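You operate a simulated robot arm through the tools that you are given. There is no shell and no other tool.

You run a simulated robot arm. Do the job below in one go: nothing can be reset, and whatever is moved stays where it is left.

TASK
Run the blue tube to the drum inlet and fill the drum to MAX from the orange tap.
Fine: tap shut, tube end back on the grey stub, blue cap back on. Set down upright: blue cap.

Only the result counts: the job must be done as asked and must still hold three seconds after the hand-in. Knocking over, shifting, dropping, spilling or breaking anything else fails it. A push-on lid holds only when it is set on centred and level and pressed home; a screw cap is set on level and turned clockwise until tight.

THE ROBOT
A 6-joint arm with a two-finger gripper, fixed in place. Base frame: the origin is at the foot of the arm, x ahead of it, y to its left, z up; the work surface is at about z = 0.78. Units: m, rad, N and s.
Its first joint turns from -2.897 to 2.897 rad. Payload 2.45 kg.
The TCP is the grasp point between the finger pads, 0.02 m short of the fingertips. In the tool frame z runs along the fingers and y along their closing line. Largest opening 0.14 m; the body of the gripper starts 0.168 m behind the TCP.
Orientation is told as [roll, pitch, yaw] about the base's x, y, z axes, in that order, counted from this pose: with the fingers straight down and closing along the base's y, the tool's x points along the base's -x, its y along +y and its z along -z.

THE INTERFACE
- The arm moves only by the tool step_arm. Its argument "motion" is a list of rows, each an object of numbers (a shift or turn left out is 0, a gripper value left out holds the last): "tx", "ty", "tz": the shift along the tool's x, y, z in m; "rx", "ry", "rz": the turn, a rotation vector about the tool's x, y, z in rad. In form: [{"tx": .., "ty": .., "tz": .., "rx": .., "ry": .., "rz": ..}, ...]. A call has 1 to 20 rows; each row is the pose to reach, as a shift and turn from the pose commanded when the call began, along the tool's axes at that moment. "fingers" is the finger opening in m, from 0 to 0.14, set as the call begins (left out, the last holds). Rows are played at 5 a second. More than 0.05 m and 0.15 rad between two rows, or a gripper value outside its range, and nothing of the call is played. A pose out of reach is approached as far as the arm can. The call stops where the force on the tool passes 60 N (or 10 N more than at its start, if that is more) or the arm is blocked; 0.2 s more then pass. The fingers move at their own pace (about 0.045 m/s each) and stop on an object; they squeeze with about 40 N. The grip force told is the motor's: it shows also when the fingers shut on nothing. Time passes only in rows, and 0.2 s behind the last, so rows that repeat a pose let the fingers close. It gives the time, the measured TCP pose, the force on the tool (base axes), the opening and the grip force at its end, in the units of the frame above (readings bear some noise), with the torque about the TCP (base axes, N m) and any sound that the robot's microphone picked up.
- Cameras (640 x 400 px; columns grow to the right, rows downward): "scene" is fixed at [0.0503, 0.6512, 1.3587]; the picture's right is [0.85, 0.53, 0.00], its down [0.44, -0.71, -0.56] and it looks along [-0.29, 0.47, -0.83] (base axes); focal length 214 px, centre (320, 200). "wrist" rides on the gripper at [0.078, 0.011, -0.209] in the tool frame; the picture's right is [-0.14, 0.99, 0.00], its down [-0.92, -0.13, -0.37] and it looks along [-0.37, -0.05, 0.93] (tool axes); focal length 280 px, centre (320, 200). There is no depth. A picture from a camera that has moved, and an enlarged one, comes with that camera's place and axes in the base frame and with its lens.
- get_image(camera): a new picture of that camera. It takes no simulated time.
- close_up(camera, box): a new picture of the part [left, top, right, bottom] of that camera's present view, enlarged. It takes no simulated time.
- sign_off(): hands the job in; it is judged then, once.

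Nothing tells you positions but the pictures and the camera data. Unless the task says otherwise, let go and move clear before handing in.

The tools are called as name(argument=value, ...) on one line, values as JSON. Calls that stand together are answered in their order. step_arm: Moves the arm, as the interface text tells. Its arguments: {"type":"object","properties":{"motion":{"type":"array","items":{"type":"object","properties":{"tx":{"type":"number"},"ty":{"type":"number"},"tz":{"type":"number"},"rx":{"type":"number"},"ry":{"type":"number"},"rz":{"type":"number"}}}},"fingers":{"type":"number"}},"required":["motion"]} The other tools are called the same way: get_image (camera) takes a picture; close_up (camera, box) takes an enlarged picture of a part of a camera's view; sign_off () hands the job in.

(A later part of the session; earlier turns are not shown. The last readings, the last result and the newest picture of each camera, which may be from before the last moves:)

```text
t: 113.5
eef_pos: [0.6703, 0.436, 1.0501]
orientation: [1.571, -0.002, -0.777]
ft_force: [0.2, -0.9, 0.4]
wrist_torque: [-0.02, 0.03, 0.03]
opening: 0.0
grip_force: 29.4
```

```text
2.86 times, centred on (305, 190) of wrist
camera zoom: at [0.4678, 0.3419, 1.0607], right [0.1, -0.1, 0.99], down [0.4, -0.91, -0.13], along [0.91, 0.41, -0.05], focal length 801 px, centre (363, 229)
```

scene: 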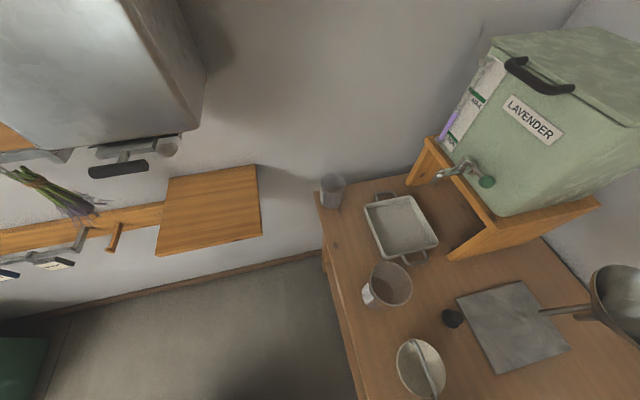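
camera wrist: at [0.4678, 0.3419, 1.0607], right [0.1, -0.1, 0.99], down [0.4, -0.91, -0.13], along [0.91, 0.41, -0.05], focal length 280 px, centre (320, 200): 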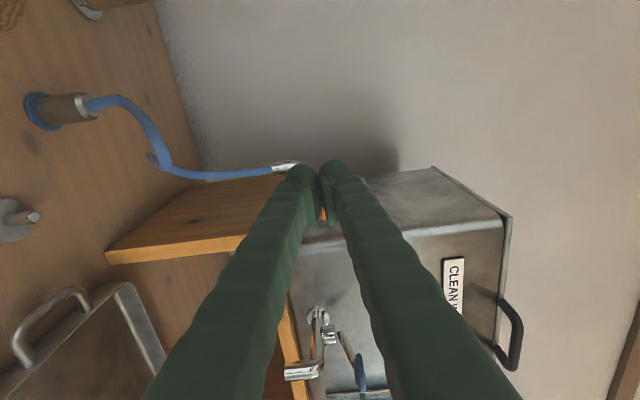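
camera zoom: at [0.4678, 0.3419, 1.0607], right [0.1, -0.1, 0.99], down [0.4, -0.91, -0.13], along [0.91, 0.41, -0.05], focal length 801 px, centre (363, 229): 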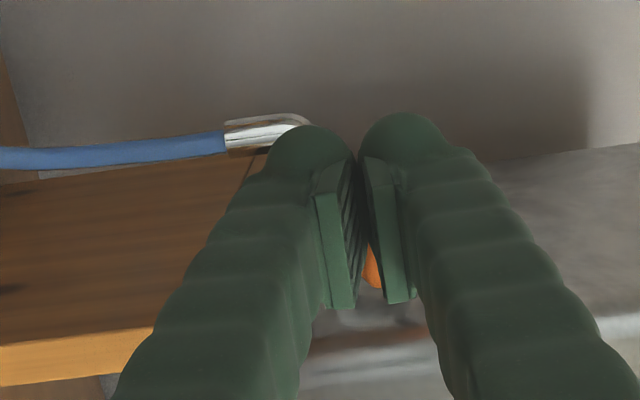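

Now back to the gauge viewpoint to read the resulting level.

step_arm(motion=[{"tx": 0.0196, "tz": -0.0385, "ty": -0.0083}, {"tx": 0.0392, "tz": -0.0771, "ty": -0.0167}, {"tx": 0.0588, "tz": -0.1156, "ty": -0.025}, {"tx": 0.0785, "tz": -0.1541, "ty": -0.0333}, {"tx": 0.0981, "tz": -0.1927, "ty": -0.0417}, {"tx": 0.1177, "tz": -0.2312, "ty": -0.05, "ry": -0.02}, {"tx": 0.1595, "tz": -0.2377, "ty": -0.0659, "ry": -0.045}, {"tx": 0.2012, "tz": -0.2442, "ty": -0.0818, "ry": -0.07}, {"tx": 0.243, "tz": -0.2507, "ty": -0.0976, "ry": -0.095}, {"tx": 0.2847, "tz": -0.2572, "ty": -0.1135, "ry": -0.12}, {"tx": 0.3265, "tz": -0.2636, "ty": -0.1294, "ry": -0.145}, {"tx": 0.3682, "tz": -0.2701, "ty": -0.1453, "ry": -0.17}, {"tx": 0.41, "tz": -0.2766, "ty": -0.1611, "ry": -0.195}, {"tx": 0.4517, "tz": -0.2831, "ty": -0.177, "ry": -0.22}, {"tx": 0.4517, "tz": -0.2831, "ty": -0.177, "ry": -0.22}, {"tx": 0.4517, "tz": -0.2831, "ty": -0.177, "ry": -0.22}])

close_up(camera="wrist", box=[184, 206, 200, 216])

close_up(camera="wrist", box=[50, 190, 230, 250])

```text
t: 116.9
eef_pos: [0.1538, 0.5553, 0.8767]
orientation: [1.571, 0.001, -0.997]
ft_force: [-0.2, 0.2, -0.2]
wrist_torque: [-0.01, 0.03, 0.0]
opening: 0.0002
grip_force: 29.4
```

```text
16.00 times, centred on (192, 211) of wrist
camera zoom: at [-0.0653, 0.5074, 0.887], right [0.07, -0.12, 0.99], down [0.19, -0.97, -0.13], along [0.98, 0.2, -0.05], focal length 4486 px, centre (2368, 24)
```

zoom: 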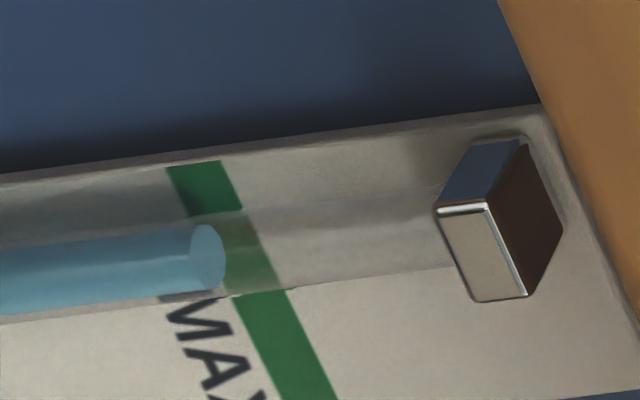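

```text
3.56 times, centred on (140, 220) of wrist
camera zoom: at [-0.0653, 0.5074, 0.887], right [0.07, -0.12, 0.99], down [0.19, -0.97, -0.13], along [0.98, 0.2, -0.05], focal length 997 px, centre (960, 129)
```

zoom: 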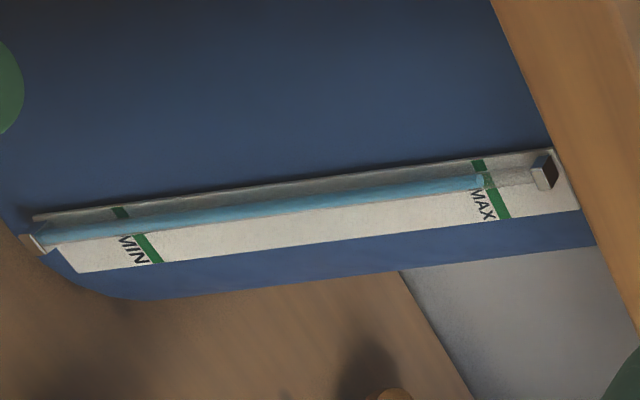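

The level now reads about in the middle of the MAX band (≈ +1 mm). I wait 2 s here to verify that the flow has stopped.

step_arm(motion=[{"tz": 0.0}, {"tz": 0.0}, {"tz": 0.0}, {"tz": 0.0}, {"tz": 0.0}])

close_up(camera="wrist", box=[184, 206, 200, 216])

step_arm(motion=[{"tz": 0.0}, {"tz": 0.0}, {"tz": 0.0}, {"tz": 0.0}, {"tz": 0.0}, {"tz": 0.0}, {"tz": 0.0}, {"tz": 0.0}, {"tz": 0.0}, {"tz": 0.0}, {"tz": 0.0}, {"tz": 0.0}, {"tz": 0.0}, {"tz": 0.0}, {"tz": 0.0}])

close_up(camera="wrist", box=[184, 206, 200, 216])

```text
t: 118.1
eef_pos: [0.1538, 0.5566, 0.8764]
orientation: [1.572, -0.001, -0.996]
ft_force: [0.5, -0.3, -0.4]
wrist_torque: [-0.03, -0.04, -0.02]
opening: 0.0
grip_force: 29.0
```

```text
16.00 times, centred on (192, 211) of wrist
camera zoom: at [-0.065, 0.5075, 0.8871], right [0.07, -0.12, 0.99], down [0.19, -0.97, -0.13], along [0.98, 0.2, -0.05], focal length 4486 px, centre (2368, 24)
```

zoom: 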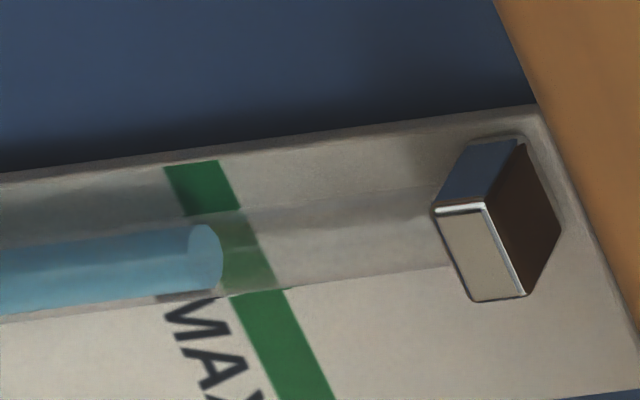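

```text
t: 121.3
eef_pos: [0.1528, 0.5542, 0.8764]
orientation: [1.57, 0.001, -0.997]
ft_force: [0.0, 0.2, 0.1]
wrist_torque: [0.02, 0.02, -0.01]
opening: 0.0
grip_force: 28.9
```

```text
16.00 times, centred on (192, 211) of wrist
camera zoom: at [-0.065, 0.5075, 0.8871], right [0.07, -0.12, 0.99], down [0.19, -0.97, -0.13], along [0.98, 0.2, -0.05], focal length 4486 px, centre (2368, 24)
```

zoom: 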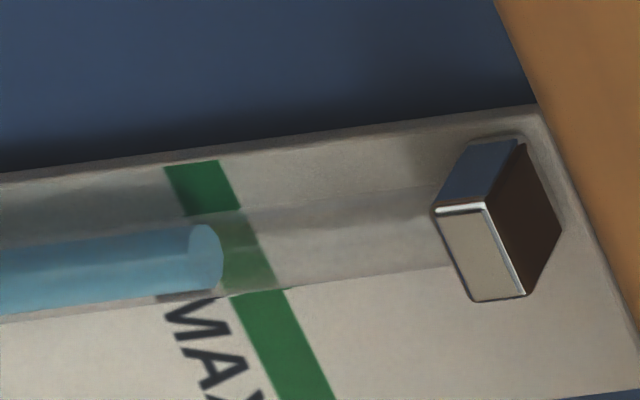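

The tap is shut and the level steady at MAX. Now I return to put the tube end back: I rise, move over the bench, then unroll and bring the tool vertical again.

step_arm(motion=[{"ty": 0.045}, {"ty": 0.09}, {"ty": 0.135}, {"tx": -0.035, "tz": 0.025, "ty": 0.155}, {"tx": -0.07, "tz": 0.05, "ty": 0.175}, {"tx": -0.105, "tz": 0.074, "ty": 0.19}, {"tx": -0.14, "tz": 0.098, "ty": 0.205}, {"tx": -0.175, "tz": 0.122, "ty": 0.22}, {"tx": -0.2081, "tz": 0.1465, "ty": 0.2235}, {"tx": -0.2081, "tz": 0.1465, "ty": 0.2235}])

step_arm(fingers=0.06, motion=[{"rz": -0.143}, {"rz": -0.286}, {"rz": -0.429}, {"rz": -0.572}, {"rz": -0.715}, {"rz": -0.858}, {"rz": -1.001}, {"rz": -1.144}, {"rz": -1.287}, {"rz": -1.43}, {"rz": -1.571}, {"rz": -1.571}])

step_arm(motion=[{"ry": 0.143}, {"ry": 0.286}, {"ry": 0.429}, {"ry": 0.572}, {"ry": 0.715}, {"ry": 0.858}, {"ry": 1.001}, {"ry": 1.144}, {"ry": 1.287}, {"ry": 1.43}, {"ry": 1.571}, {"ry": 1.571}])

get_image(camera="wrist")

```text
t: 123.5
eef_pos: [0.392, 0.4588, 1.0943]
orientation: [1.57, 0.001, -0.997]
ft_force: [0.6, -0.3, -0.2]
wrist_torque: [-0.01, 0.04, 0.02]
opening: 0.0
grip_force: 30.0
```

```text
t: 126.1
eef_pos: [0.3887, 0.4586, 1.0966]
orientation: [-1.621, -1.57, 2.195]
ft_force: [-1.0, -0.8, -0.4]
wrist_torque: [-0.02, 0.02, -0.03]
opening: 0.0601
grip_force: 0.0
```

```text
t: 128.7
eef_pos: [0.3878, 0.4569, 1.0951]
orientation: [-0.25, -0.128, 0.592]
ft_force: [-0.3, -0.2, 0.1]
wrist_torque: [0.0, -0.02, -0.01]
opening: 0.06
grip_force: 0.1
out of reach, approached as far as the arm can: row 8, 9, 10, 11, 12
```

```text
taken
camera wrist: at [0.2673, 0.4525, 1.2843], right [-0.4, 0.89, -0.23], down [0.73, 0.45, 0.5], along [0.55, 0.03, -0.83], focal length 280 px, centre (320, 200)
```

wrist: 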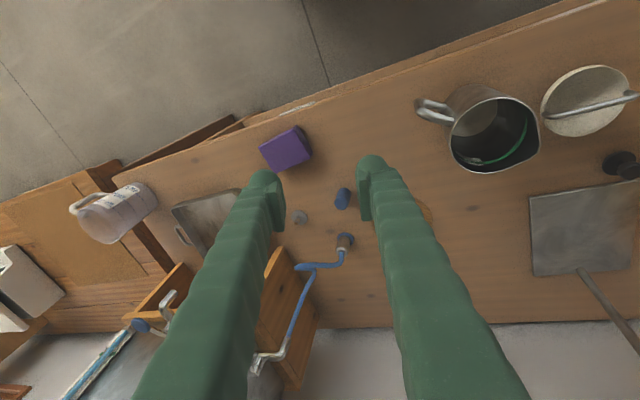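

The arm hit a reach limit before being fully vertical at this close spot. I move further out over the bench, where it should be able to straighten.

step_arm(motion=[{"tx": -0.032, "ty": -0.022}, {"tx": -0.064, "ty": -0.044}, {"tx": -0.096, "ty": -0.066}, {"tx": -0.128, "ty": -0.088}, {"tx": -0.1575, "ty": -0.11}, {"tx": -0.1575, "ty": -0.11}])

get_image(camera="wrist")

```text
t: 130.1
eef_pos: [0.5746, 0.4532, 1.1414]
orientation: [-0.257, -0.13, 0.593]
ft_force: [0.7, -1.0, 0.4]
wrist_torque: [-0.01, 0.0, 0.01]
opening: 0.0603
grip_force: 0.0
```

```text
taken
camera wrist: at [0.4527, 0.4495, 1.3294], right [-0.39, 0.89, -0.23], down [0.73, 0.46, 0.51], along [0.56, 0.03, -0.83], focal length 280 px, centre (320, 200)
```

wrist: 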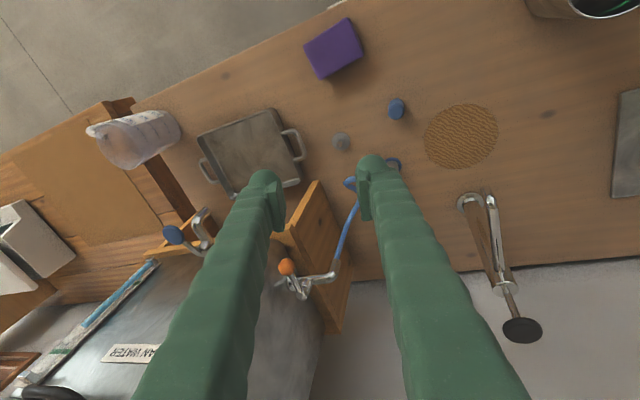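

I now level the tool with an explicit corrective rotation at this more open spot.

step_arm(motion=[{"rx": -0.0852, "ry": 0.0438}, {"rx": -0.1704, "ry": 0.0877}, {"rx": -0.2556, "ry": 0.1315}, {"rx": -0.2556, "ry": 0.1315}])

```text
t: 131.1
eef_pos: [0.5736, 0.4561, 1.143]
orientation: [-0.271, -0.084, 0.584]
ft_force: [-0.1, -0.2, 0.6]
wrist_torque: [-0.01, 0.0, -0.01]
opening: 0.0603
grip_force: 0.0
out of reach, approached as far as the arm can: row 1, 2, 3, 4
```

A wrist joint limit blocks this way round: I need to unwind on the side I came from. I tilt back to horizontal first.

step_arm(motion=[{"rx": -0.0191, "ry": -0.1342, "rz": 0.019}, {"rx": -0.0383, "ry": -0.2683, "rz": 0.0381}, {"rx": -0.0574, "ry": -0.4025, "rz": 0.0571}, {"rx": -0.0765, "ry": -0.5366, "rz": 0.0761}, {"rx": -0.0956, "ry": -0.6708, "rz": 0.0951}, {"rx": -0.1148, "ry": -0.8049, "rz": 0.1142}, {"rx": -0.1339, "ry": -0.9391, "rz": 0.1332}, {"rx": -0.153, "ry": -1.0732, "rz": 0.1522}, {"rx": -0.1721, "ry": -1.2074, "rz": 0.1712}, {"rx": -0.1913, "ry": -1.3415, "rz": 0.1903}, {"rx": -0.2104, "ry": -1.4757, "rz": 0.2093}, {"rx": -0.2104, "ry": -1.4757, "rz": 0.2093}])

get_image(camera="wrist")

```text
t: 133.7
eef_pos: [0.572, 0.4556, 1.1441]
orientation: [1.911, -1.567, -1.338]
ft_force: [0.6, 0.4, 0.5]
wrist_torque: [-0.01, 0.01, 0.03]
opening: 0.0601
grip_force: 0.1
```

```text
taken
camera wrist: at [0.3907, 0.3507, 1.0663], right [-0.54, 0.83, 0.14], down [-0.24, -0.31, 0.92], along [0.81, 0.46, 0.37], focal length 280 px, centre (320, 200)
```

wrist: 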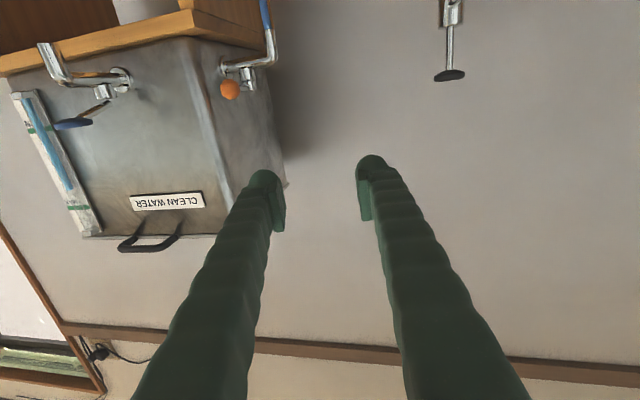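

Horizontal again. Now I move to the earlier spot in front of the tank with the tool turned left, and then straighten to vertical from there.

step_arm(motion=[{"tx": 0.0103, "ty": -0.0363, "tz": -0.007, "rx": -0.053}, {"tx": 0.0205, "ty": -0.0726, "tz": -0.0139, "rx": -0.106}, {"tx": 0.0308, "ty": -0.1089, "tz": -0.0209, "rx": -0.159}, {"tx": 0.041, "ty": -0.1452, "tz": -0.0278, "rx": -0.212}, {"tx": 0.041, "ty": -0.1452, "tz": -0.0278, "rx": -0.212}])

step_arm(motion=[{"ry": 0.143}, {"ry": 0.286}, {"ry": 0.429}, {"ry": 0.572}, {"ry": 0.715}, {"ry": 0.858}, {"ry": 1.001}, {"ry": 1.144}, {"ry": 1.287}, {"ry": 1.43}, {"ry": 1.571}, {"ry": 1.571}])

get_image(camera="wrist")

```text
t: 134.9
eef_pos: [0.6304, 0.3174, 1.1054]
orientation: [1.621, -1.569, -0.837]
ft_force: [-0.3, 0.2, 1.1]
wrist_torque: [0.0, 0.0, 0.03]
opening: 0.0601
grip_force: 0.2
```

```text
t: 137.5
eef_pos: [0.6303, 0.3176, 1.1026]
orientation: [0.002, 0.002, 0.785]
ft_force: [1.0, -0.3, -0.5]
wrist_torque: [0.02, 0.0, 0.0]
opening: 0.0602
grip_force: 0.0
```

```text
taken
camera wrist: at [0.5662, 0.2704, 1.3126], right [-0.6, 0.8, 0.0], down [0.74, 0.56, 0.37], along [0.29, 0.22, -0.93], focal length 280 px, centre (320, 200)
```

wrist: 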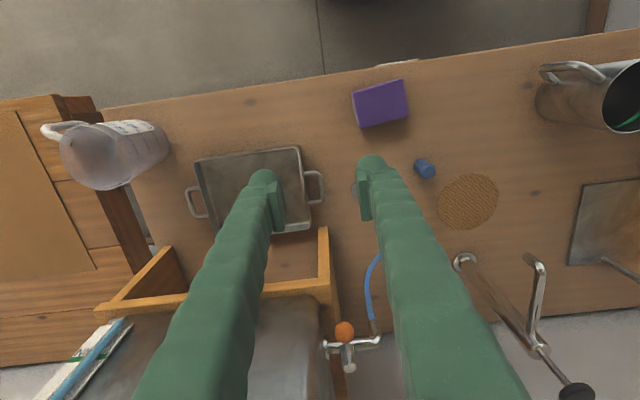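

The tool is vertical again. I go back above the inlet with the wrist turned as when I released the tube end.

step_arm(motion=[{"tx": -0.0332, "ty": 0.0251, "tz": -0.01, "rz": 0.069}, {"tx": -0.0664, "ty": 0.0503, "tz": -0.02, "rz": 0.138}, {"tx": -0.0996, "ty": 0.0754, "tz": -0.02, "rz": 0.207}, {"tx": -0.1327, "ty": 0.1005, "tz": -0.02, "rz": 0.277}, {"tx": -0.1659, "ty": 0.1257, "tz": -0.02, "rz": 0.346}, {"tx": -0.1991, "ty": 0.1508, "tz": -0.02, "rz": 0.415}, {"tx": -0.1991, "ty": 0.1508, "tz": -0.02, "rz": 0.415}])

get_image(camera="wrist")

close_up(camera="wrist", box=[270, 100, 370, 180])

```text
t: 139.1
eef_pos: [0.6603, 0.5676, 1.122]
orientation: [0.002, -0.001, 0.371]
ft_force: [-0.5, 0.2, -0.1]
wrist_torque: [0.02, -0.01, 0.0]
opening: 0.0601
grip_force: 0.0
```

```text
taken
camera wrist: at [0.5828, 0.5498, 1.3317], right [-0.23, 0.97, 0.0], down [0.91, 0.21, 0.37], along [0.36, 0.09, -0.93], focal length 280 px, centre (320, 200)
```

wrist: 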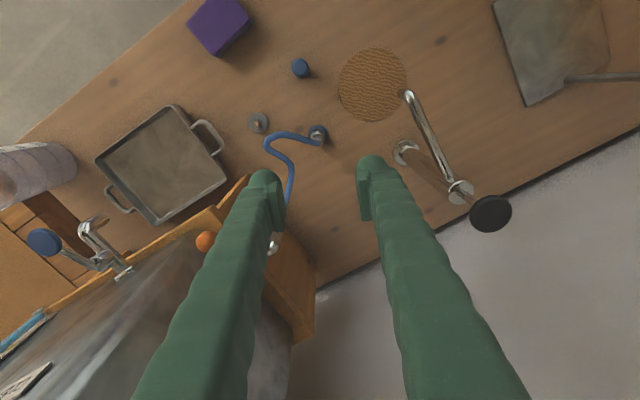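

```text
5.00 times, centred on (320, 140) of wrist
camera zoom: at [0.5828, 0.5498, 1.3317], right [-0.23, 0.97, 0.0], down [0.91, 0.21, 0.37], along [0.36, 0.09, -0.93], focal length 1402 px, centre (320, 500)
```

zoom: 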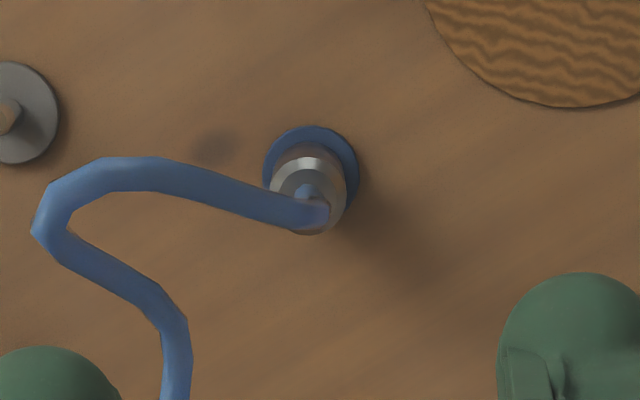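

The tube now leads off toward −y, so I turn the wrist to ψ≈1.4 so that the fingers pass on either side of it.

step_arm(motion=[{"rz": -0.129}, {"rz": -0.258}, {"rz": -0.386}, {"rz": -0.515}, {"rz": -0.644}, {"rz": -0.773}, {"rz": -0.901}, {"rz": -1.03}, {"rz": -1.03}])

get_image(camera="wrist")

close_up(camera="wrist", box=[270, 100, 370, 180])

```text
t: 141.1
eef_pos: [0.6633, 0.5662, 1.1227]
orientation: [0.002, 0.0, 1.402]
ft_force: [0.0, 0.6, -0.6]
wrist_torque: [0.0, 0.0, 0.0]
opening: 0.0606
grip_force: 0.0
```

```text
taken
camera wrist: at [0.6396, 0.4899, 1.3315], right [-0.95, 0.3, 0.0], down [0.28, 0.89, 0.37], along [0.11, 0.35, -0.93], focal length 280 px, centre (320, 200)
```

wrist: 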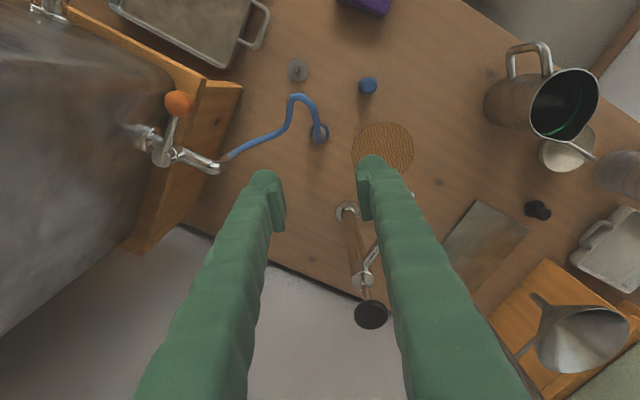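

```text
5.00 times, centred on (320, 140) of wrist
camera zoom: at [0.6396, 0.4899, 1.3315], right [-0.95, 0.3, 0.0], down [0.28, 0.89, 0.37], along [0.11, 0.35, -0.93], focal length 1402 px, centre (320, 500)
```

zoom: 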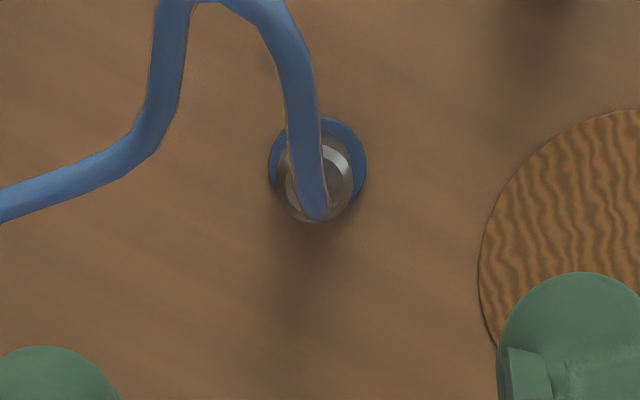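

The fingers are aligned over the tube end with the tube in the channel. I descend most of the way and check.

step_arm(motion=[{"tz": 0.05}, {"tz": 0.1}, {"tz": 0.15}, {"tz": 0.19}, {"tz": 0.22}, {"tz": 0.22}])

get_image(camera="wrist")

close_up(camera="wrist", box=[260, 110, 380, 210])

```text
t: 142.5
eef_pos: [0.6634, 0.5649, 0.9015]
orientation: [0.002, 0.0, 1.402]
ft_force: [-0.3, -0.3, 0.3]
wrist_torque: [-0.02, -0.01, -0.01]
opening: 0.0601
grip_force: 0.0
```

```text
taken
camera wrist: at [0.6391, 0.4897, 1.111], right [-0.95, 0.3, 0.0], down [0.28, 0.89, 0.37], along [0.11, 0.35, -0.93], focal length 280 px, centre (320, 200)
```

wrist: 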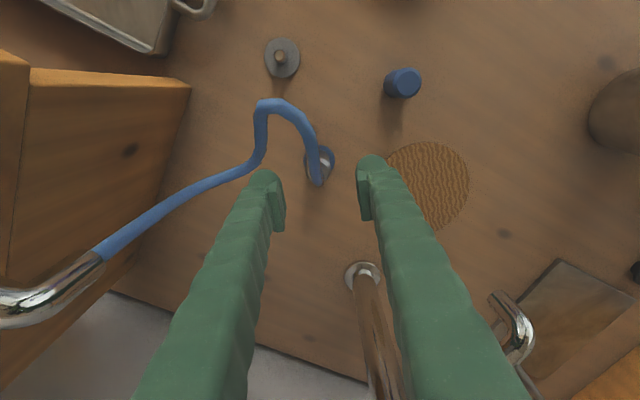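

```text
4.00 times, centred on (320, 160) of wrist
camera zoom: at [0.6391, 0.4897, 1.111], right [-0.95, 0.3, 0.0], down [0.28, 0.89, 0.37], along [0.11, 0.35, -0.93], focal length 1122 px, centre (320, 360)
```

zoom: 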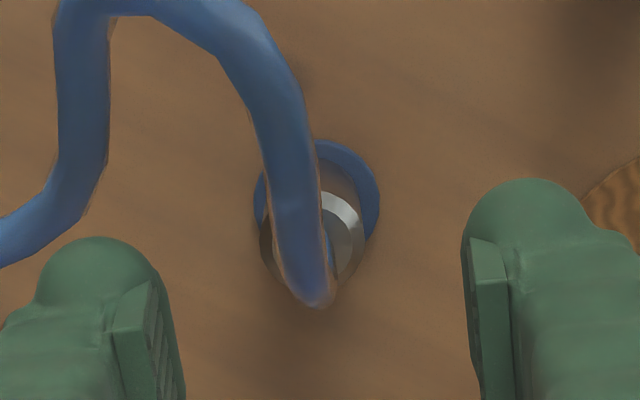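

Clear on both sides; the ferrule is about 2 mm to the left in view. I correct, descend around it and grip.

step_arm(motion=[{"ty": -0.002, "tz": 0.03}, {"ty": -0.002, "tz": 0.06}, {"ty": -0.002, "tz": 0.08}, {"ty": -0.002, "tz": 0.0895}, {"ty": -0.002, "tz": 0.0895}])

close_up(camera="wrist", box=[240, 120, 400, 260])

```text
t: 143.7
eef_pos: [0.6643, 0.5656, 0.8139]
orientation: [0.001, 0.0, 1.399]
ft_force: [0.8, 0.3, 0.7]
wrist_torque: [-0.01, 0.0, 0.03]
opening: 0.0602
grip_force: 0.0
```

```text
2.86 times, centred on (320, 190) of wrist
camera zoom: at [0.6406, 0.4902, 1.0234], right [-0.95, 0.3, 0.0], down [0.28, 0.89, 0.37], along [0.11, 0.35, -0.93], focal length 801 px, centre (320, 229)
```

zoom: 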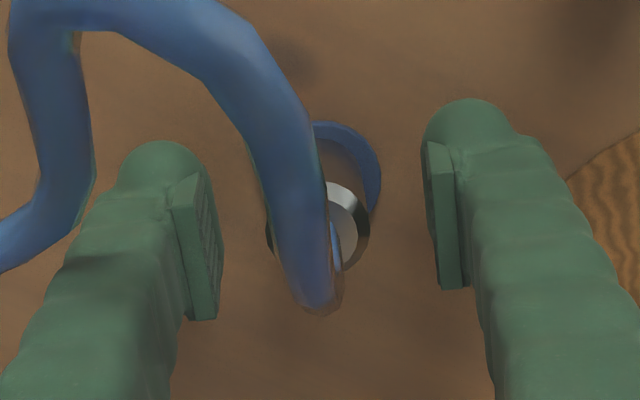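

step_arm(fingers=0.0, motion=[{"tz": 0.0}, {"tz": 0.0}, {"tz": 0.0}, {"tz": 0.0}])

step_arm(motion=[{"tz": -0.004}, {"tz": -0.008}, {"tz": -0.014}, {"tz": -0.02}])

close_up(camera="wrist", box=[240, 120, 400, 260])

```text
t: 144.7
eef_pos: [0.6645, 0.5657, 0.8154]
orientation: [0.002, -0.001, 1.401]
ft_force: [0.1, -0.9, -0.3]
wrist_torque: [-0.02, -0.04, -0.01]
opening: 0.0265
grip_force: 40.5
```

```text
t: 145.7
eef_pos: [0.6651, 0.5647, 0.8335]
orientation: [0.003, 0.001, 1.399]
ft_force: [0.7, -0.3, -0.1]
wrist_torque: [0.0, 0.0, 0.0]
opening: 0.0264
grip_force: 39.8
```

```text
2.86 times, centred on (320, 190) of wrist
camera zoom: at [0.6408, 0.4898, 1.0433], right [-0.95, 0.3, 0.0], down [0.28, 0.89, 0.37], along [0.11, 0.35, -0.93], focal length 801 px, centre (320, 229)
```

zoom: 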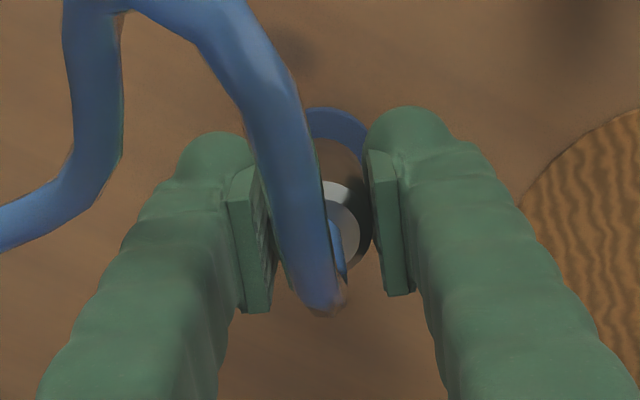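

The tube end is free. I lift it and carry it back above the grey stub.

step_arm(motion=[{"tz": -0.025}, {"tz": -0.045}, {"tx": 0.0285, "ty": -0.0054, "tz": -0.045, "rz": 0.058}, {"tx": 0.057, "ty": -0.0108, "tz": -0.045, "rz": 0.115}, {"tx": 0.0854, "ty": -0.0162, "tz": -0.045, "rz": 0.173}, {"tx": 0.1139, "ty": -0.0216, "tz": -0.045, "rz": 0.23}, {"tx": 0.1139, "ty": -0.0216, "tz": -0.045, "rz": 0.23}, {"tx": 0.1139, "ty": -0.0216, "tz": -0.045, "rz": 0.23}])

get_image(camera="wrist")

close_up(camera="wrist", box=[290, 140, 350, 220])

```text
t: 147.5
eef_pos: [0.6673, 0.4523, 0.8782]
orientation: [0.002, 0.001, 1.168]
ft_force: [-0.6, -1.4, 0.2]
wrist_torque: [-0.03, -0.01, 0.01]
opening: 0.0265
grip_force: 40.5
```

```text
taken
camera wrist: at [0.6265, 0.3841, 1.087], right [-0.86, 0.51, 0.0], down [0.48, 0.8, 0.37], along [0.19, 0.32, -0.93], focal length 280 px, centre (320, 200)
```

wrist: 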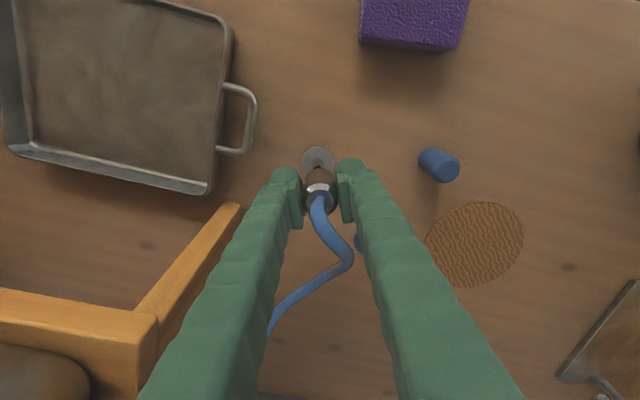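

```text
5.00 times, centred on (320, 180) of wrist
camera zoom: at [0.6265, 0.3841, 1.087], right [-0.86, 0.51, 0.0], down [0.48, 0.8, 0.37], along [0.19, 0.32, -0.93], focal length 1402 px, centre (320, 300)
```

zoom: 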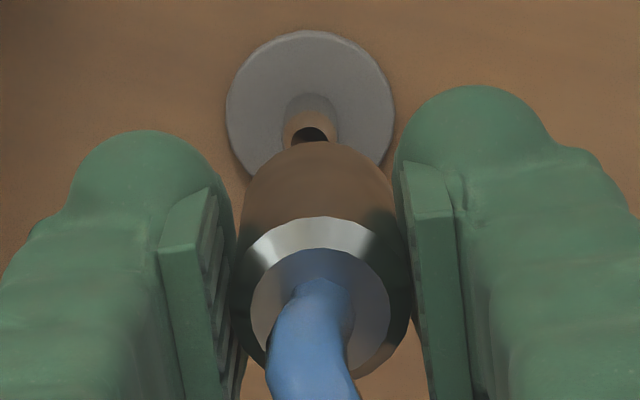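

The stub is about 2.5 mm left and 2 mm nearer in view. I correct and lower to just above the stub nozzle, then re-check.

step_arm(motion=[{"tx": 0.002, "ty": -0.0022, "tz": 0.01}, {"tx": 0.002, "ty": -0.0022, "tz": 0.02}, {"tx": 0.002, "ty": -0.0022, "tz": 0.028}, {"tx": 0.002, "ty": -0.0022, "tz": 0.028}, {"tx": 0.002, "ty": -0.0022, "tz": 0.028}, {"tx": 0.002, "ty": -0.0022, "tz": 0.028}])

close_up(camera="wrist", box=[290, 150, 350, 230])

```text
t: 148.9
eef_pos: [0.6673, 0.448, 0.8502]
orientation: [0.001, 0.001, 1.171]
ft_force: [0.5, 0.7, -0.5]
wrist_torque: [-0.02, 0.0, -0.03]
opening: 0.0263
grip_force: 40.1
```

```text
5.00 times, centred on (320, 190) of wrist
camera zoom: at [0.6271, 0.3796, 1.0595], right [-0.86, 0.51, 0.0], down [0.48, 0.8, 0.37], along [0.19, 0.32, -0.93], focal length 1402 px, centre (320, 250)
```

zoom: 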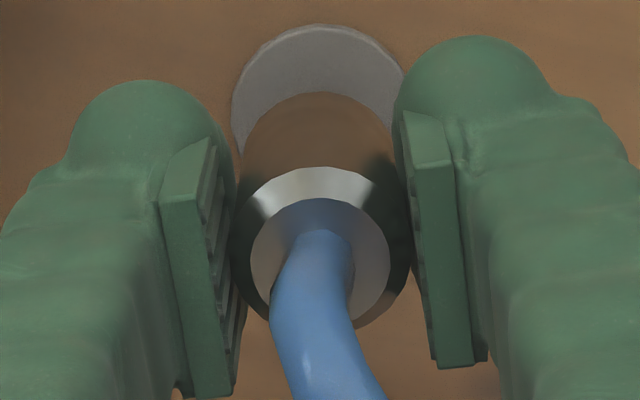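

Close: now about 1.5 mm past along the tool's x. I trim this and lower onto the stub.

step_arm(motion=[{"tx": -0.0013, "ty": -0.0005, "tz": 0.006}, {"tx": -0.0013, "ty": -0.0005, "tz": 0.012}, {"tx": -0.0013, "ty": -0.0005, "tz": 0.018}, {"tx": -0.0013, "ty": -0.0005, "tz": 0.024}])

close_up(camera="wrist", box=[240, 120, 400, 260])

```text
t: 149.9
eef_pos: [0.6696, 0.4472, 0.8271]
orientation: [0.001, -0.001, 1.17]
ft_force: [-0.6, -0.5, -0.4]
wrist_torque: [-0.01, 0.01, -0.03]
opening: 0.0261
grip_force: 39.8
```

```text
2.86 times, centred on (320, 190) of wrist
camera zoom: at [0.6284, 0.3797, 1.0361], right [-0.86, 0.51, 0.0], down [0.48, 0.8, 0.37], along [0.19, 0.32, -0.93], focal length 801 px, centre (320, 229)
```

zoom: 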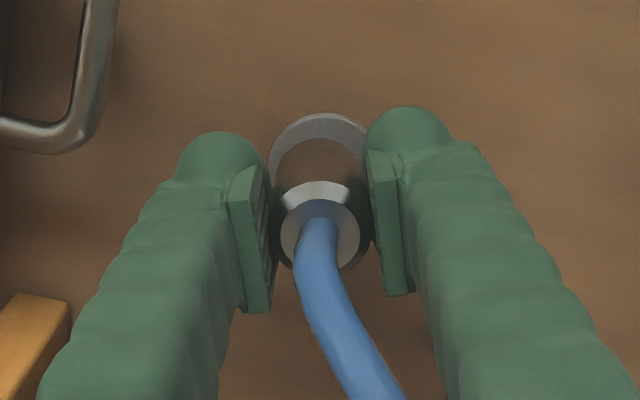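

It slides over the stub without resistance. I lower to the seat and press home.

step_arm(motion=[{"tz": 0.003}, {"tz": 0.006}, {"tz": 0.009}, {"tz": 0.0115}])

step_arm(motion=[{"tz": 0.001}, {"tz": 0.002}, {"tz": 0.003}])

close_up(camera="wrist", box=[240, 120, 400, 260])

```text
t: 150.9
eef_pos: [0.6694, 0.4478, 0.8158]
orientation: [0.002, 0.0, 1.17]
ft_force: [-0.8, 0.9, -0.5]
wrist_torque: [0.0, 0.0, 0.03]
opening: 0.0258
grip_force: 40.2
```

```text
t: 151.7
eef_pos: [0.6687, 0.4468, 0.8134]
orientation: [0.0, -0.002, 1.171]
ft_force: [5.9, 2.2, 26.6]
wrist_torque: [0.05, -0.12, 0.1]
opening: 0.0257
grip_force: 39.8
```

```text
2.86 times, centred on (320, 190) of wrist
camera zoom: at [0.6278, 0.3791, 1.0229], right [-0.86, 0.51, 0.0], down [0.48, 0.8, 0.37], along [0.19, 0.32, -0.93], focal length 801 px, centre (320, 229)
```

zoom: 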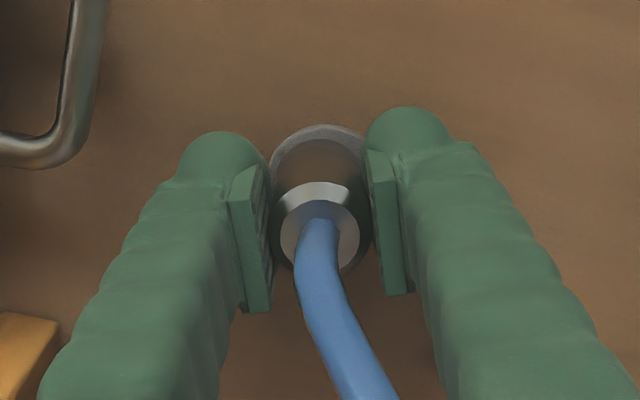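

Seated with 27 N. I press a touch more, ease off and open.

step_arm(motion=[{"tz": 0.0007}, {"tz": 0.0012}])

step_arm(motion=[{"tz": -0.001}, {"tz": -0.002}])

step_arm(fingers=0.05, motion=[{"tz": 0.0}, {"tz": 0.0}, {"tz": 0.0}])

close_up(camera="wrist", box=[240, 120, 400, 260])

```text
t: 152.3
eef_pos: [0.6685, 0.4478, 0.8113]
orientation: [0.001, -0.001, 1.17]
ft_force: [0.4, -3.0, 27.8]
wrist_torque: [-0.03, -0.04, 0.12]
opening: 0.0254
grip_force: 39.6
```

```text
t: 152.9
eef_pos: [0.6685, 0.4481, 0.8117]
orientation: [0.002, 0.0, 1.17]
ft_force: [0.3, 0.6, -0.3]
wrist_torque: [-0.01, 0.01, 0.01]
opening: 0.0255
grip_force: 40.1
```

```text
t: 153.7
eef_pos: [0.6696, 0.4474, 0.8119]
orientation: [0.0, 0.0, 1.173]
ft_force: [0.4, -1.0, -0.4]
wrist_torque: [0.01, 0.0, -0.04]
opening: 0.0499
grip_force: 0.1
```

```text
2.86 times, centred on (320, 190) of wrist
camera zoom: at [0.6283, 0.3797, 1.0217], right [-0.86, 0.51, 0.0], down [0.48, 0.8, 0.37], along [0.19, 0.32, -0.93], focal length 801 px, centre (320, 229)
```

zoom: 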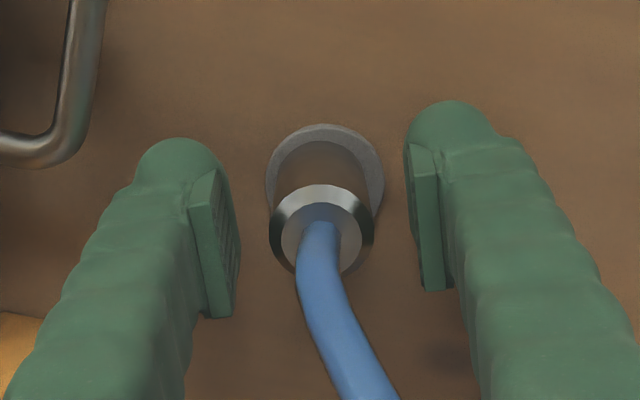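

The tube end sits on the grey stub as it originally did. I rise, move above the blue cap and turn the wrist back for it.

step_arm(motion=[{"tz": -0.01}, {"tz": -0.03}, {"tz": -0.06}, {"tz": -0.1}, {"tz": -0.15}, {"tz": -0.19}, {"tz": -0.19}])

get_image(camera="wrist")

```text
t: 155.3
eef_pos: [0.671, 0.4462, 1.003]
orientation: [0.002, -0.001, 1.171]
ft_force: [0.0, -0.5, -0.4]
wrist_torque: [-0.02, -0.01, 0.01]
opening: 0.0498
grip_force: 0.0
```

```text
taken
camera wrist: at [0.6299, 0.3785, 1.212], right [-0.86, 0.51, 0.0], down [0.48, 0.8, 0.37], along [0.19, 0.32, -0.93], focal length 280 px, centre (320, 200)
```

wrist: 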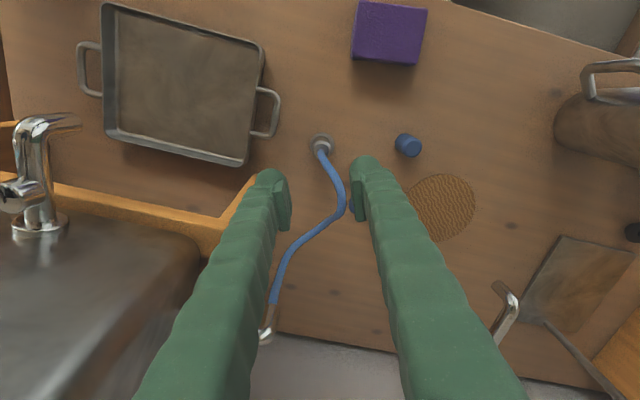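

step_arm(motion=[{"tx": -0.0051, "ty": 0.0424}, {"tx": -0.0103, "ty": 0.0847}, {"tx": -0.0154, "ty": 0.1271}, {"tx": -0.0154, "ty": 0.1271}])

step_arm(fingers=0.06, motion=[{"rz": 0.141}, {"rz": 0.282}, {"rz": 0.423}, {"rz": 0.564}, {"rz": 0.705}, {"rz": 0.846}, {"rz": 0.987}, {"rz": 1.128}, {"rz": 1.269}, {"rz": 1.41}, {"rz": 1.551}, {"rz": 1.692}, {"rz": 1.833}, {"rz": 1.974}, {"rz": 2.115}, {"rz": 2.115}])

get_image(camera="wrist")

close_up(camera="wrist", box=[280, 110, 360, 190])

```text
t: 156.3
eef_pos: [0.5574, 0.5108, 0.9997]
orientation: [0.001, 0.0, 1.17]
ft_force: [-0.5, 0.2, -0.4]
wrist_torque: [-0.03, -0.01, -0.03]
opening: 0.05
grip_force: 0.0
```

```text
t: 159.7
eef_pos: [0.5585, 0.5118, 1.0028]
orientation: [0.001, 0.001, -0.947]
ft_force: [0.3, 0.4, 1.0]
wrist_torque: [-0.02, 0.02, -0.02]
opening: 0.0599
grip_force: 0.0
```

```text
taken
camera wrist: at [0.5213, 0.5812, 1.212], right [0.88, 0.47, 0.0], down [0.44, -0.82, 0.37], along [0.17, -0.32, -0.93], focal length 280 px, centre (320, 200)
```

wrist: 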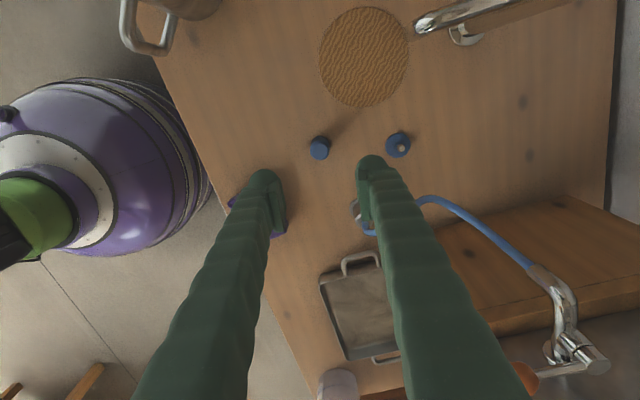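

```text
5.00 times, centred on (320, 150) of wrist
camera zoom: at [0.5213, 0.5812, 1.212], right [0.88, 0.47, 0.0], down [0.44, -0.82, 0.37], along [0.17, -0.32, -0.93], focal length 1402 px, centre (320, 450)
```

zoom: 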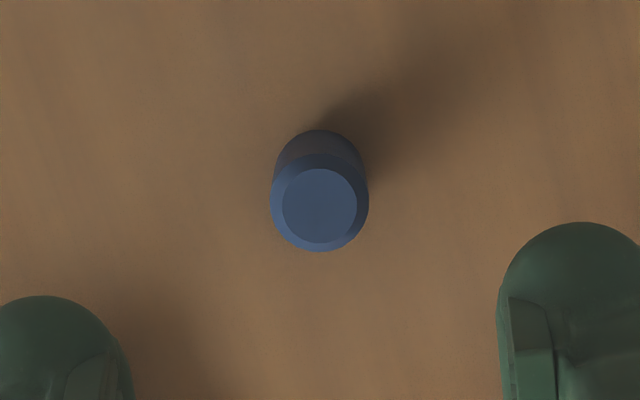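

The cap is upright where I left it, about 2.7 mm off axis. I correct and descend around it, then grip.

step_arm(motion=[{"tx": -0.0025, "tz": 0.045}, {"tx": -0.0025, "tz": 0.09}, {"tx": -0.0025, "tz": 0.135}, {"tx": -0.0025, "tz": 0.165}, {"tx": -0.0025, "tz": 0.185}, {"tx": -0.0025, "tz": 0.1955}, {"tx": -0.0025, "tz": 0.1955}])

close_up(camera="wrist", box=[240, 120, 400, 260])

```text
t: 161.3
eef_pos: [0.5604, 0.5087, 0.8091]
orientation: [-0.001, 0.003, -0.945]
ft_force: [0.9, -0.4, 1.2]
wrist_torque: [0.0, -0.02, 0.03]
opening: 0.0599
grip_force: 0.2
```

```text
2.86 times, centred on (320, 190) of wrist
camera zoom: at [0.5236, 0.5787, 1.0186], right [0.88, 0.47, 0.0], down [0.44, -0.82, 0.37], along [0.17, -0.32, -0.93], focal length 801 px, centre (320, 229)
```

zoom: 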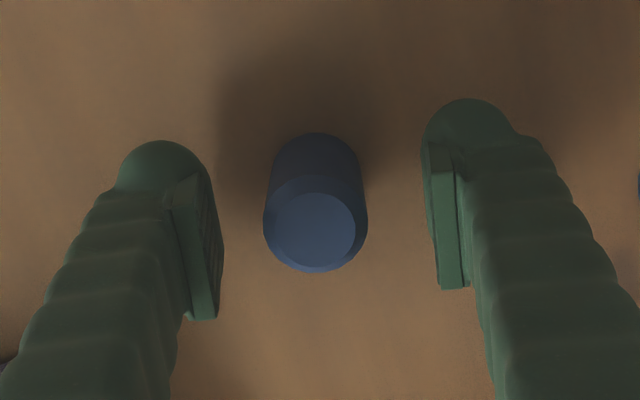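

step_arm(fingers=0.0, motion=[{"tz": 0.0}, {"tz": 0.0}, {"tz": 0.0}, {"tz": 0.0}])

step_arm(motion=[{"tz": -0.02}, {"tz": -0.05}, {"tz": -0.08}, {"tx": -0.004, "ty": 0.03, "tz": -0.08}, {"tx": -0.007, "ty": 0.06, "tz": -0.08}, {"tx": -0.011, "ty": 0.09, "tz": -0.08}, {"tx": -0.0155, "ty": 0.1175, "tz": -0.08}, {"tx": -0.0155, "ty": 0.1175, "tz": -0.08}, {"tx": -0.0155, "ty": 0.1175, "tz": -0.08}])

get_image(camera="wrist")

close_up(camera="wrist", box=[290, 130, 350, 210])

```text
t: 162.3
eef_pos: [0.5612, 0.5089, 0.8088]
orientation: [-0.001, 0.002, -0.944]
ft_force: [0.0, 0.1, 0.4]
wrist_torque: [0.0, 0.02, -0.02]
opening: 0.0255
grip_force: 40.3
```

```text
t: 164.3
eef_pos: [0.6639, 0.5645, 0.8897]
orientation: [0.002, 0.001, -0.944]
ft_force: [0.3, 0.1, 0.0]
wrist_torque: [-0.02, 0.01, 0.01]
opening: 0.0255
grip_force: 40.0
```

```text
taken
camera wrist: at [0.6268, 0.6333, 1.0991], right [0.88, 0.47, 0.0], down [0.44, -0.82, 0.37], along [0.17, -0.32, -0.93], focal length 280 px, centre (320, 200)
```

wrist: 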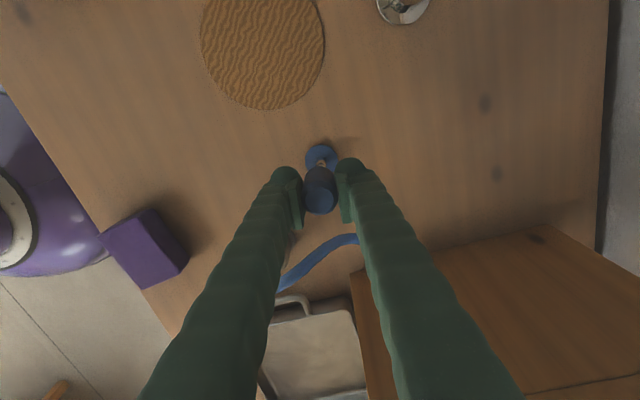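

```text
5.00 times, centred on (320, 170) of wrist
camera zoom: at [0.6268, 0.6333, 1.0991], right [0.88, 0.47, 0.0], down [0.44, -0.82, 0.37], along [0.17, -0.32, -0.93], focal length 1402 px, centre (320, 350)
```

zoom: 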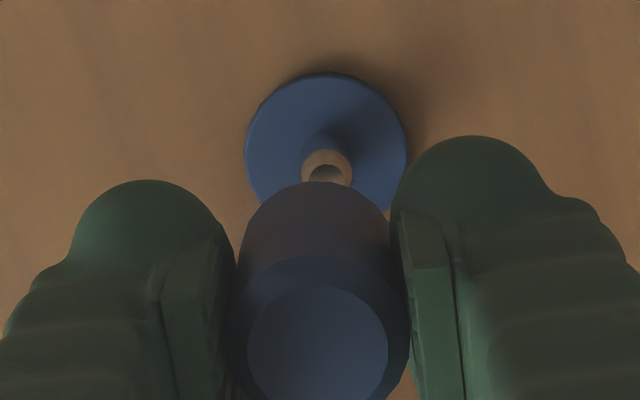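

The inlet is about 1–2 mm off from the cap axis. I correct and lower to just above the nozzle, then re-check.

step_arm(motion=[{"tx": 0.001, "ty": 0.0015, "tz": 0.012}, {"tx": 0.001, "ty": 0.0015, "tz": 0.024}, {"tx": 0.001, "ty": 0.0015, "tz": 0.035}, {"tx": 0.001, "ty": 0.0015, "tz": 0.035}, {"tx": 0.001, "ty": 0.0015, "tz": 0.035}, {"tx": 0.001, "ty": 0.0015, "tz": 0.035}])

close_up(camera="wrist", box=[290, 145, 350, 225])

```text
t: 165.7
eef_pos: [0.6642, 0.5667, 0.8541]
orientation: [-0.001, 0.002, -0.944]
ft_force: [-0.3, 0.8, -0.3]
wrist_torque: [0.01, -0.01, -0.05]
opening: 0.0255
grip_force: 40.1
```

```text
5.00 times, centred on (320, 185) of wrist
camera zoom: at [0.628, 0.6354, 1.0624], right [0.88, 0.47, 0.0], down [0.44, -0.82, 0.37], along [0.17, -0.32, -0.93], focal length 1402 px, centre (320, 275)
```

zoom: 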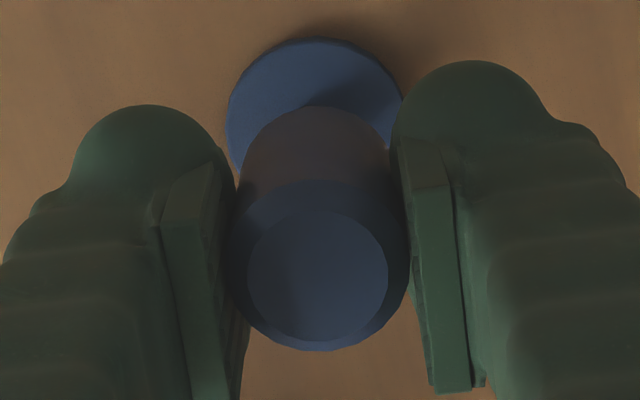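

step_arm(motion=[{"ty": -0.0012, "tz": 0.004}, {"ty": -0.0012, "tz": 0.008}, {"ty": -0.0012, "tz": 0.008}, {"ty": -0.0012, "tz": 0.008}])

close_up(camera="wrist", box=[290, 145, 350, 225])

```text
t: 166.7
eef_pos: [0.6651, 0.5657, 0.8454]
orientation: [0.0, 0.001, -0.944]
ft_force: [-0.1, -0.8, -1.3]
wrist_torque: [-0.03, 0.04, -0.01]
opening: 0.0254
grip_force: 40.0
```

```text
5.00 times, centred on (320, 185) of wrist
camera zoom: at [0.6276, 0.6354, 1.0543], right [0.88, 0.47, 0.0], down [0.44, -0.82, 0.37], along [0.17, -0.32, -0.93], focal length 1402 px, centre (320, 275)
```

zoom: 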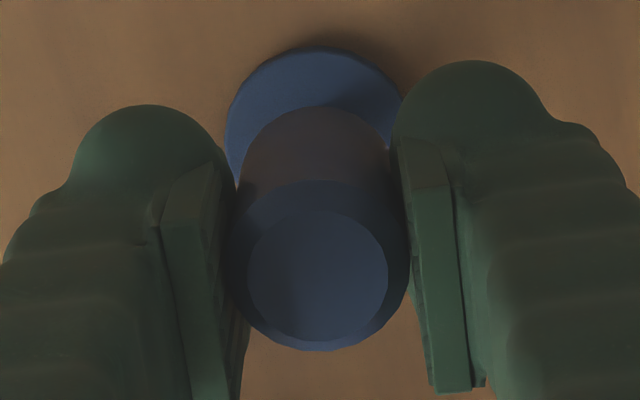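

step_arm(motion=[{"ty": -0.0016, "tz": 0.001}, {"ty": -0.0016, "tz": 0.001}, {"ty": -0.0016, "tz": 0.001}])

close_up(camera="wrist", box=[290, 145, 350, 225])

```text
t: 167.5
eef_pos: [0.6629, 0.5664, 0.8441]
orientation: [-0.001, 0.002, -0.945]
ft_force: [0.1, 0.6, -1.2]
wrist_torque: [-0.01, 0.01, -0.01]
opening: 0.0253
grip_force: 39.2
```

```text
5.00 times, centred on (320, 185) of wrist
camera zoom: at [0.6257, 0.6351, 1.0533], right [0.88, 0.47, 0.0], down [0.44, -0.82, 0.37], along [0.17, -0.32, -0.93], focal length 1402 px, centre (320, 275)
```

zoom: 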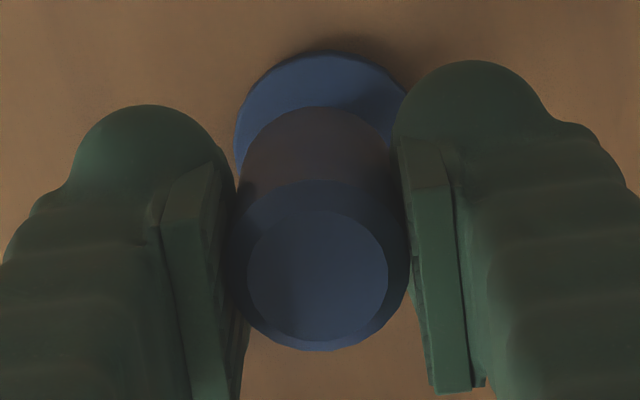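

Aligned within about 1 mm now. I lower the cap onto the inlet in small steps.

step_arm(motion=[{"tz": 0.004}, {"tz": 0.008}, {"tz": 0.012}, {"tz": 0.016}])

step_arm(motion=[{"tz": 0.003}, {"tz": 0.006}, {"tz": 0.009}])

close_up(camera="wrist", box=[240, 120, 400, 260])

```text
t: 168.5
eef_pos: [0.6613, 0.566, 0.829]
orientation: [-0.001, 0.001, -0.944]
ft_force: [-3.1, 0.6, 32.1]
wrist_torque: [-0.08, -0.1, 0.03]
opening: 0.0256
grip_force: 40.6
```

```text
t: 169.3
eef_pos: [0.6626, 0.5658, 0.8187]
orientation: [0.0, 0.001, -0.945]
ft_force: [1.4, 3.1, 30.7]
wrist_torque: [-0.01, -0.22, 0.02]
opening: 0.0257
grip_force: 39.8
```

```text
2.86 times, centred on (320, 190) of wrist
camera zoom: at [0.6248, 0.6347, 1.0279], right [0.88, 0.47, 0.0], down [0.44, -0.82, 0.37], along [0.17, -0.32, -0.93], focal length 801 px, centre (320, 229)
```

zoom: 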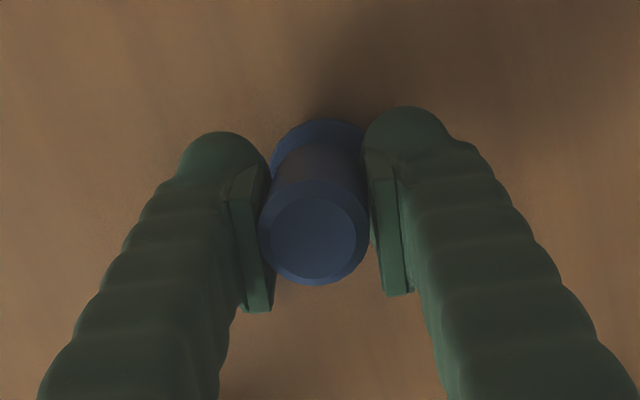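

There is resistance: the cap seems to have slipped upward in the grip instead of going down. I look closely before doing anything else.

close_up(camera="wrist", box=[290, 150, 350, 220])

get_image(camera="wrist")

```text
5.71 times, centred on (320, 185) of wrist
camera zoom: at [0.6248, 0.6347, 1.0279], right [0.88, 0.47, 0.0], down [0.44, -0.82, 0.37], along [0.17, -0.32, -0.93], focal length 1602 px, centre (320, 286)
```

zoom: 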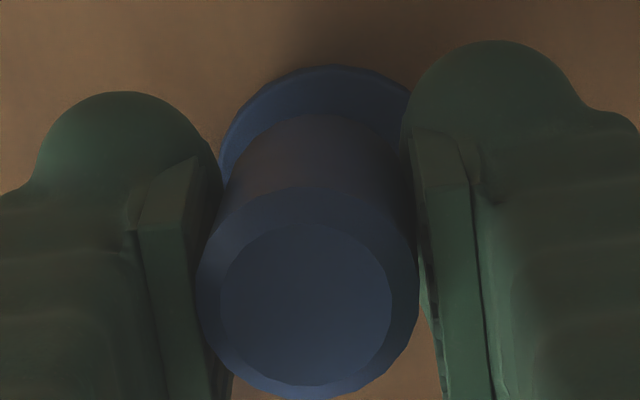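

```text
taken
camera wrist: at [0.6248, 0.6347, 1.0279], right [0.88, 0.47, 0.0], down [0.44, -0.82, 0.37], along [0.17, -0.32, -0.93], focal length 280 px, centre (320, 200)
```

wrist: 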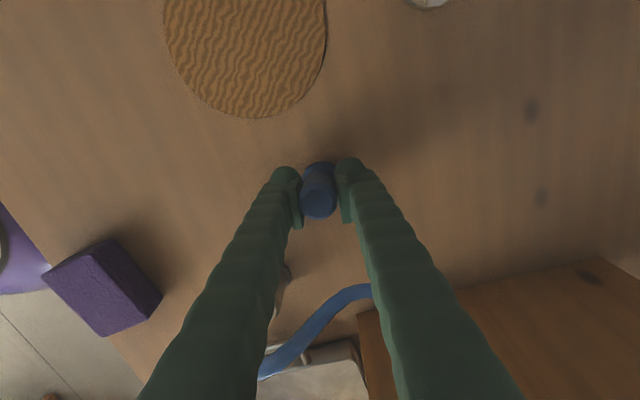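

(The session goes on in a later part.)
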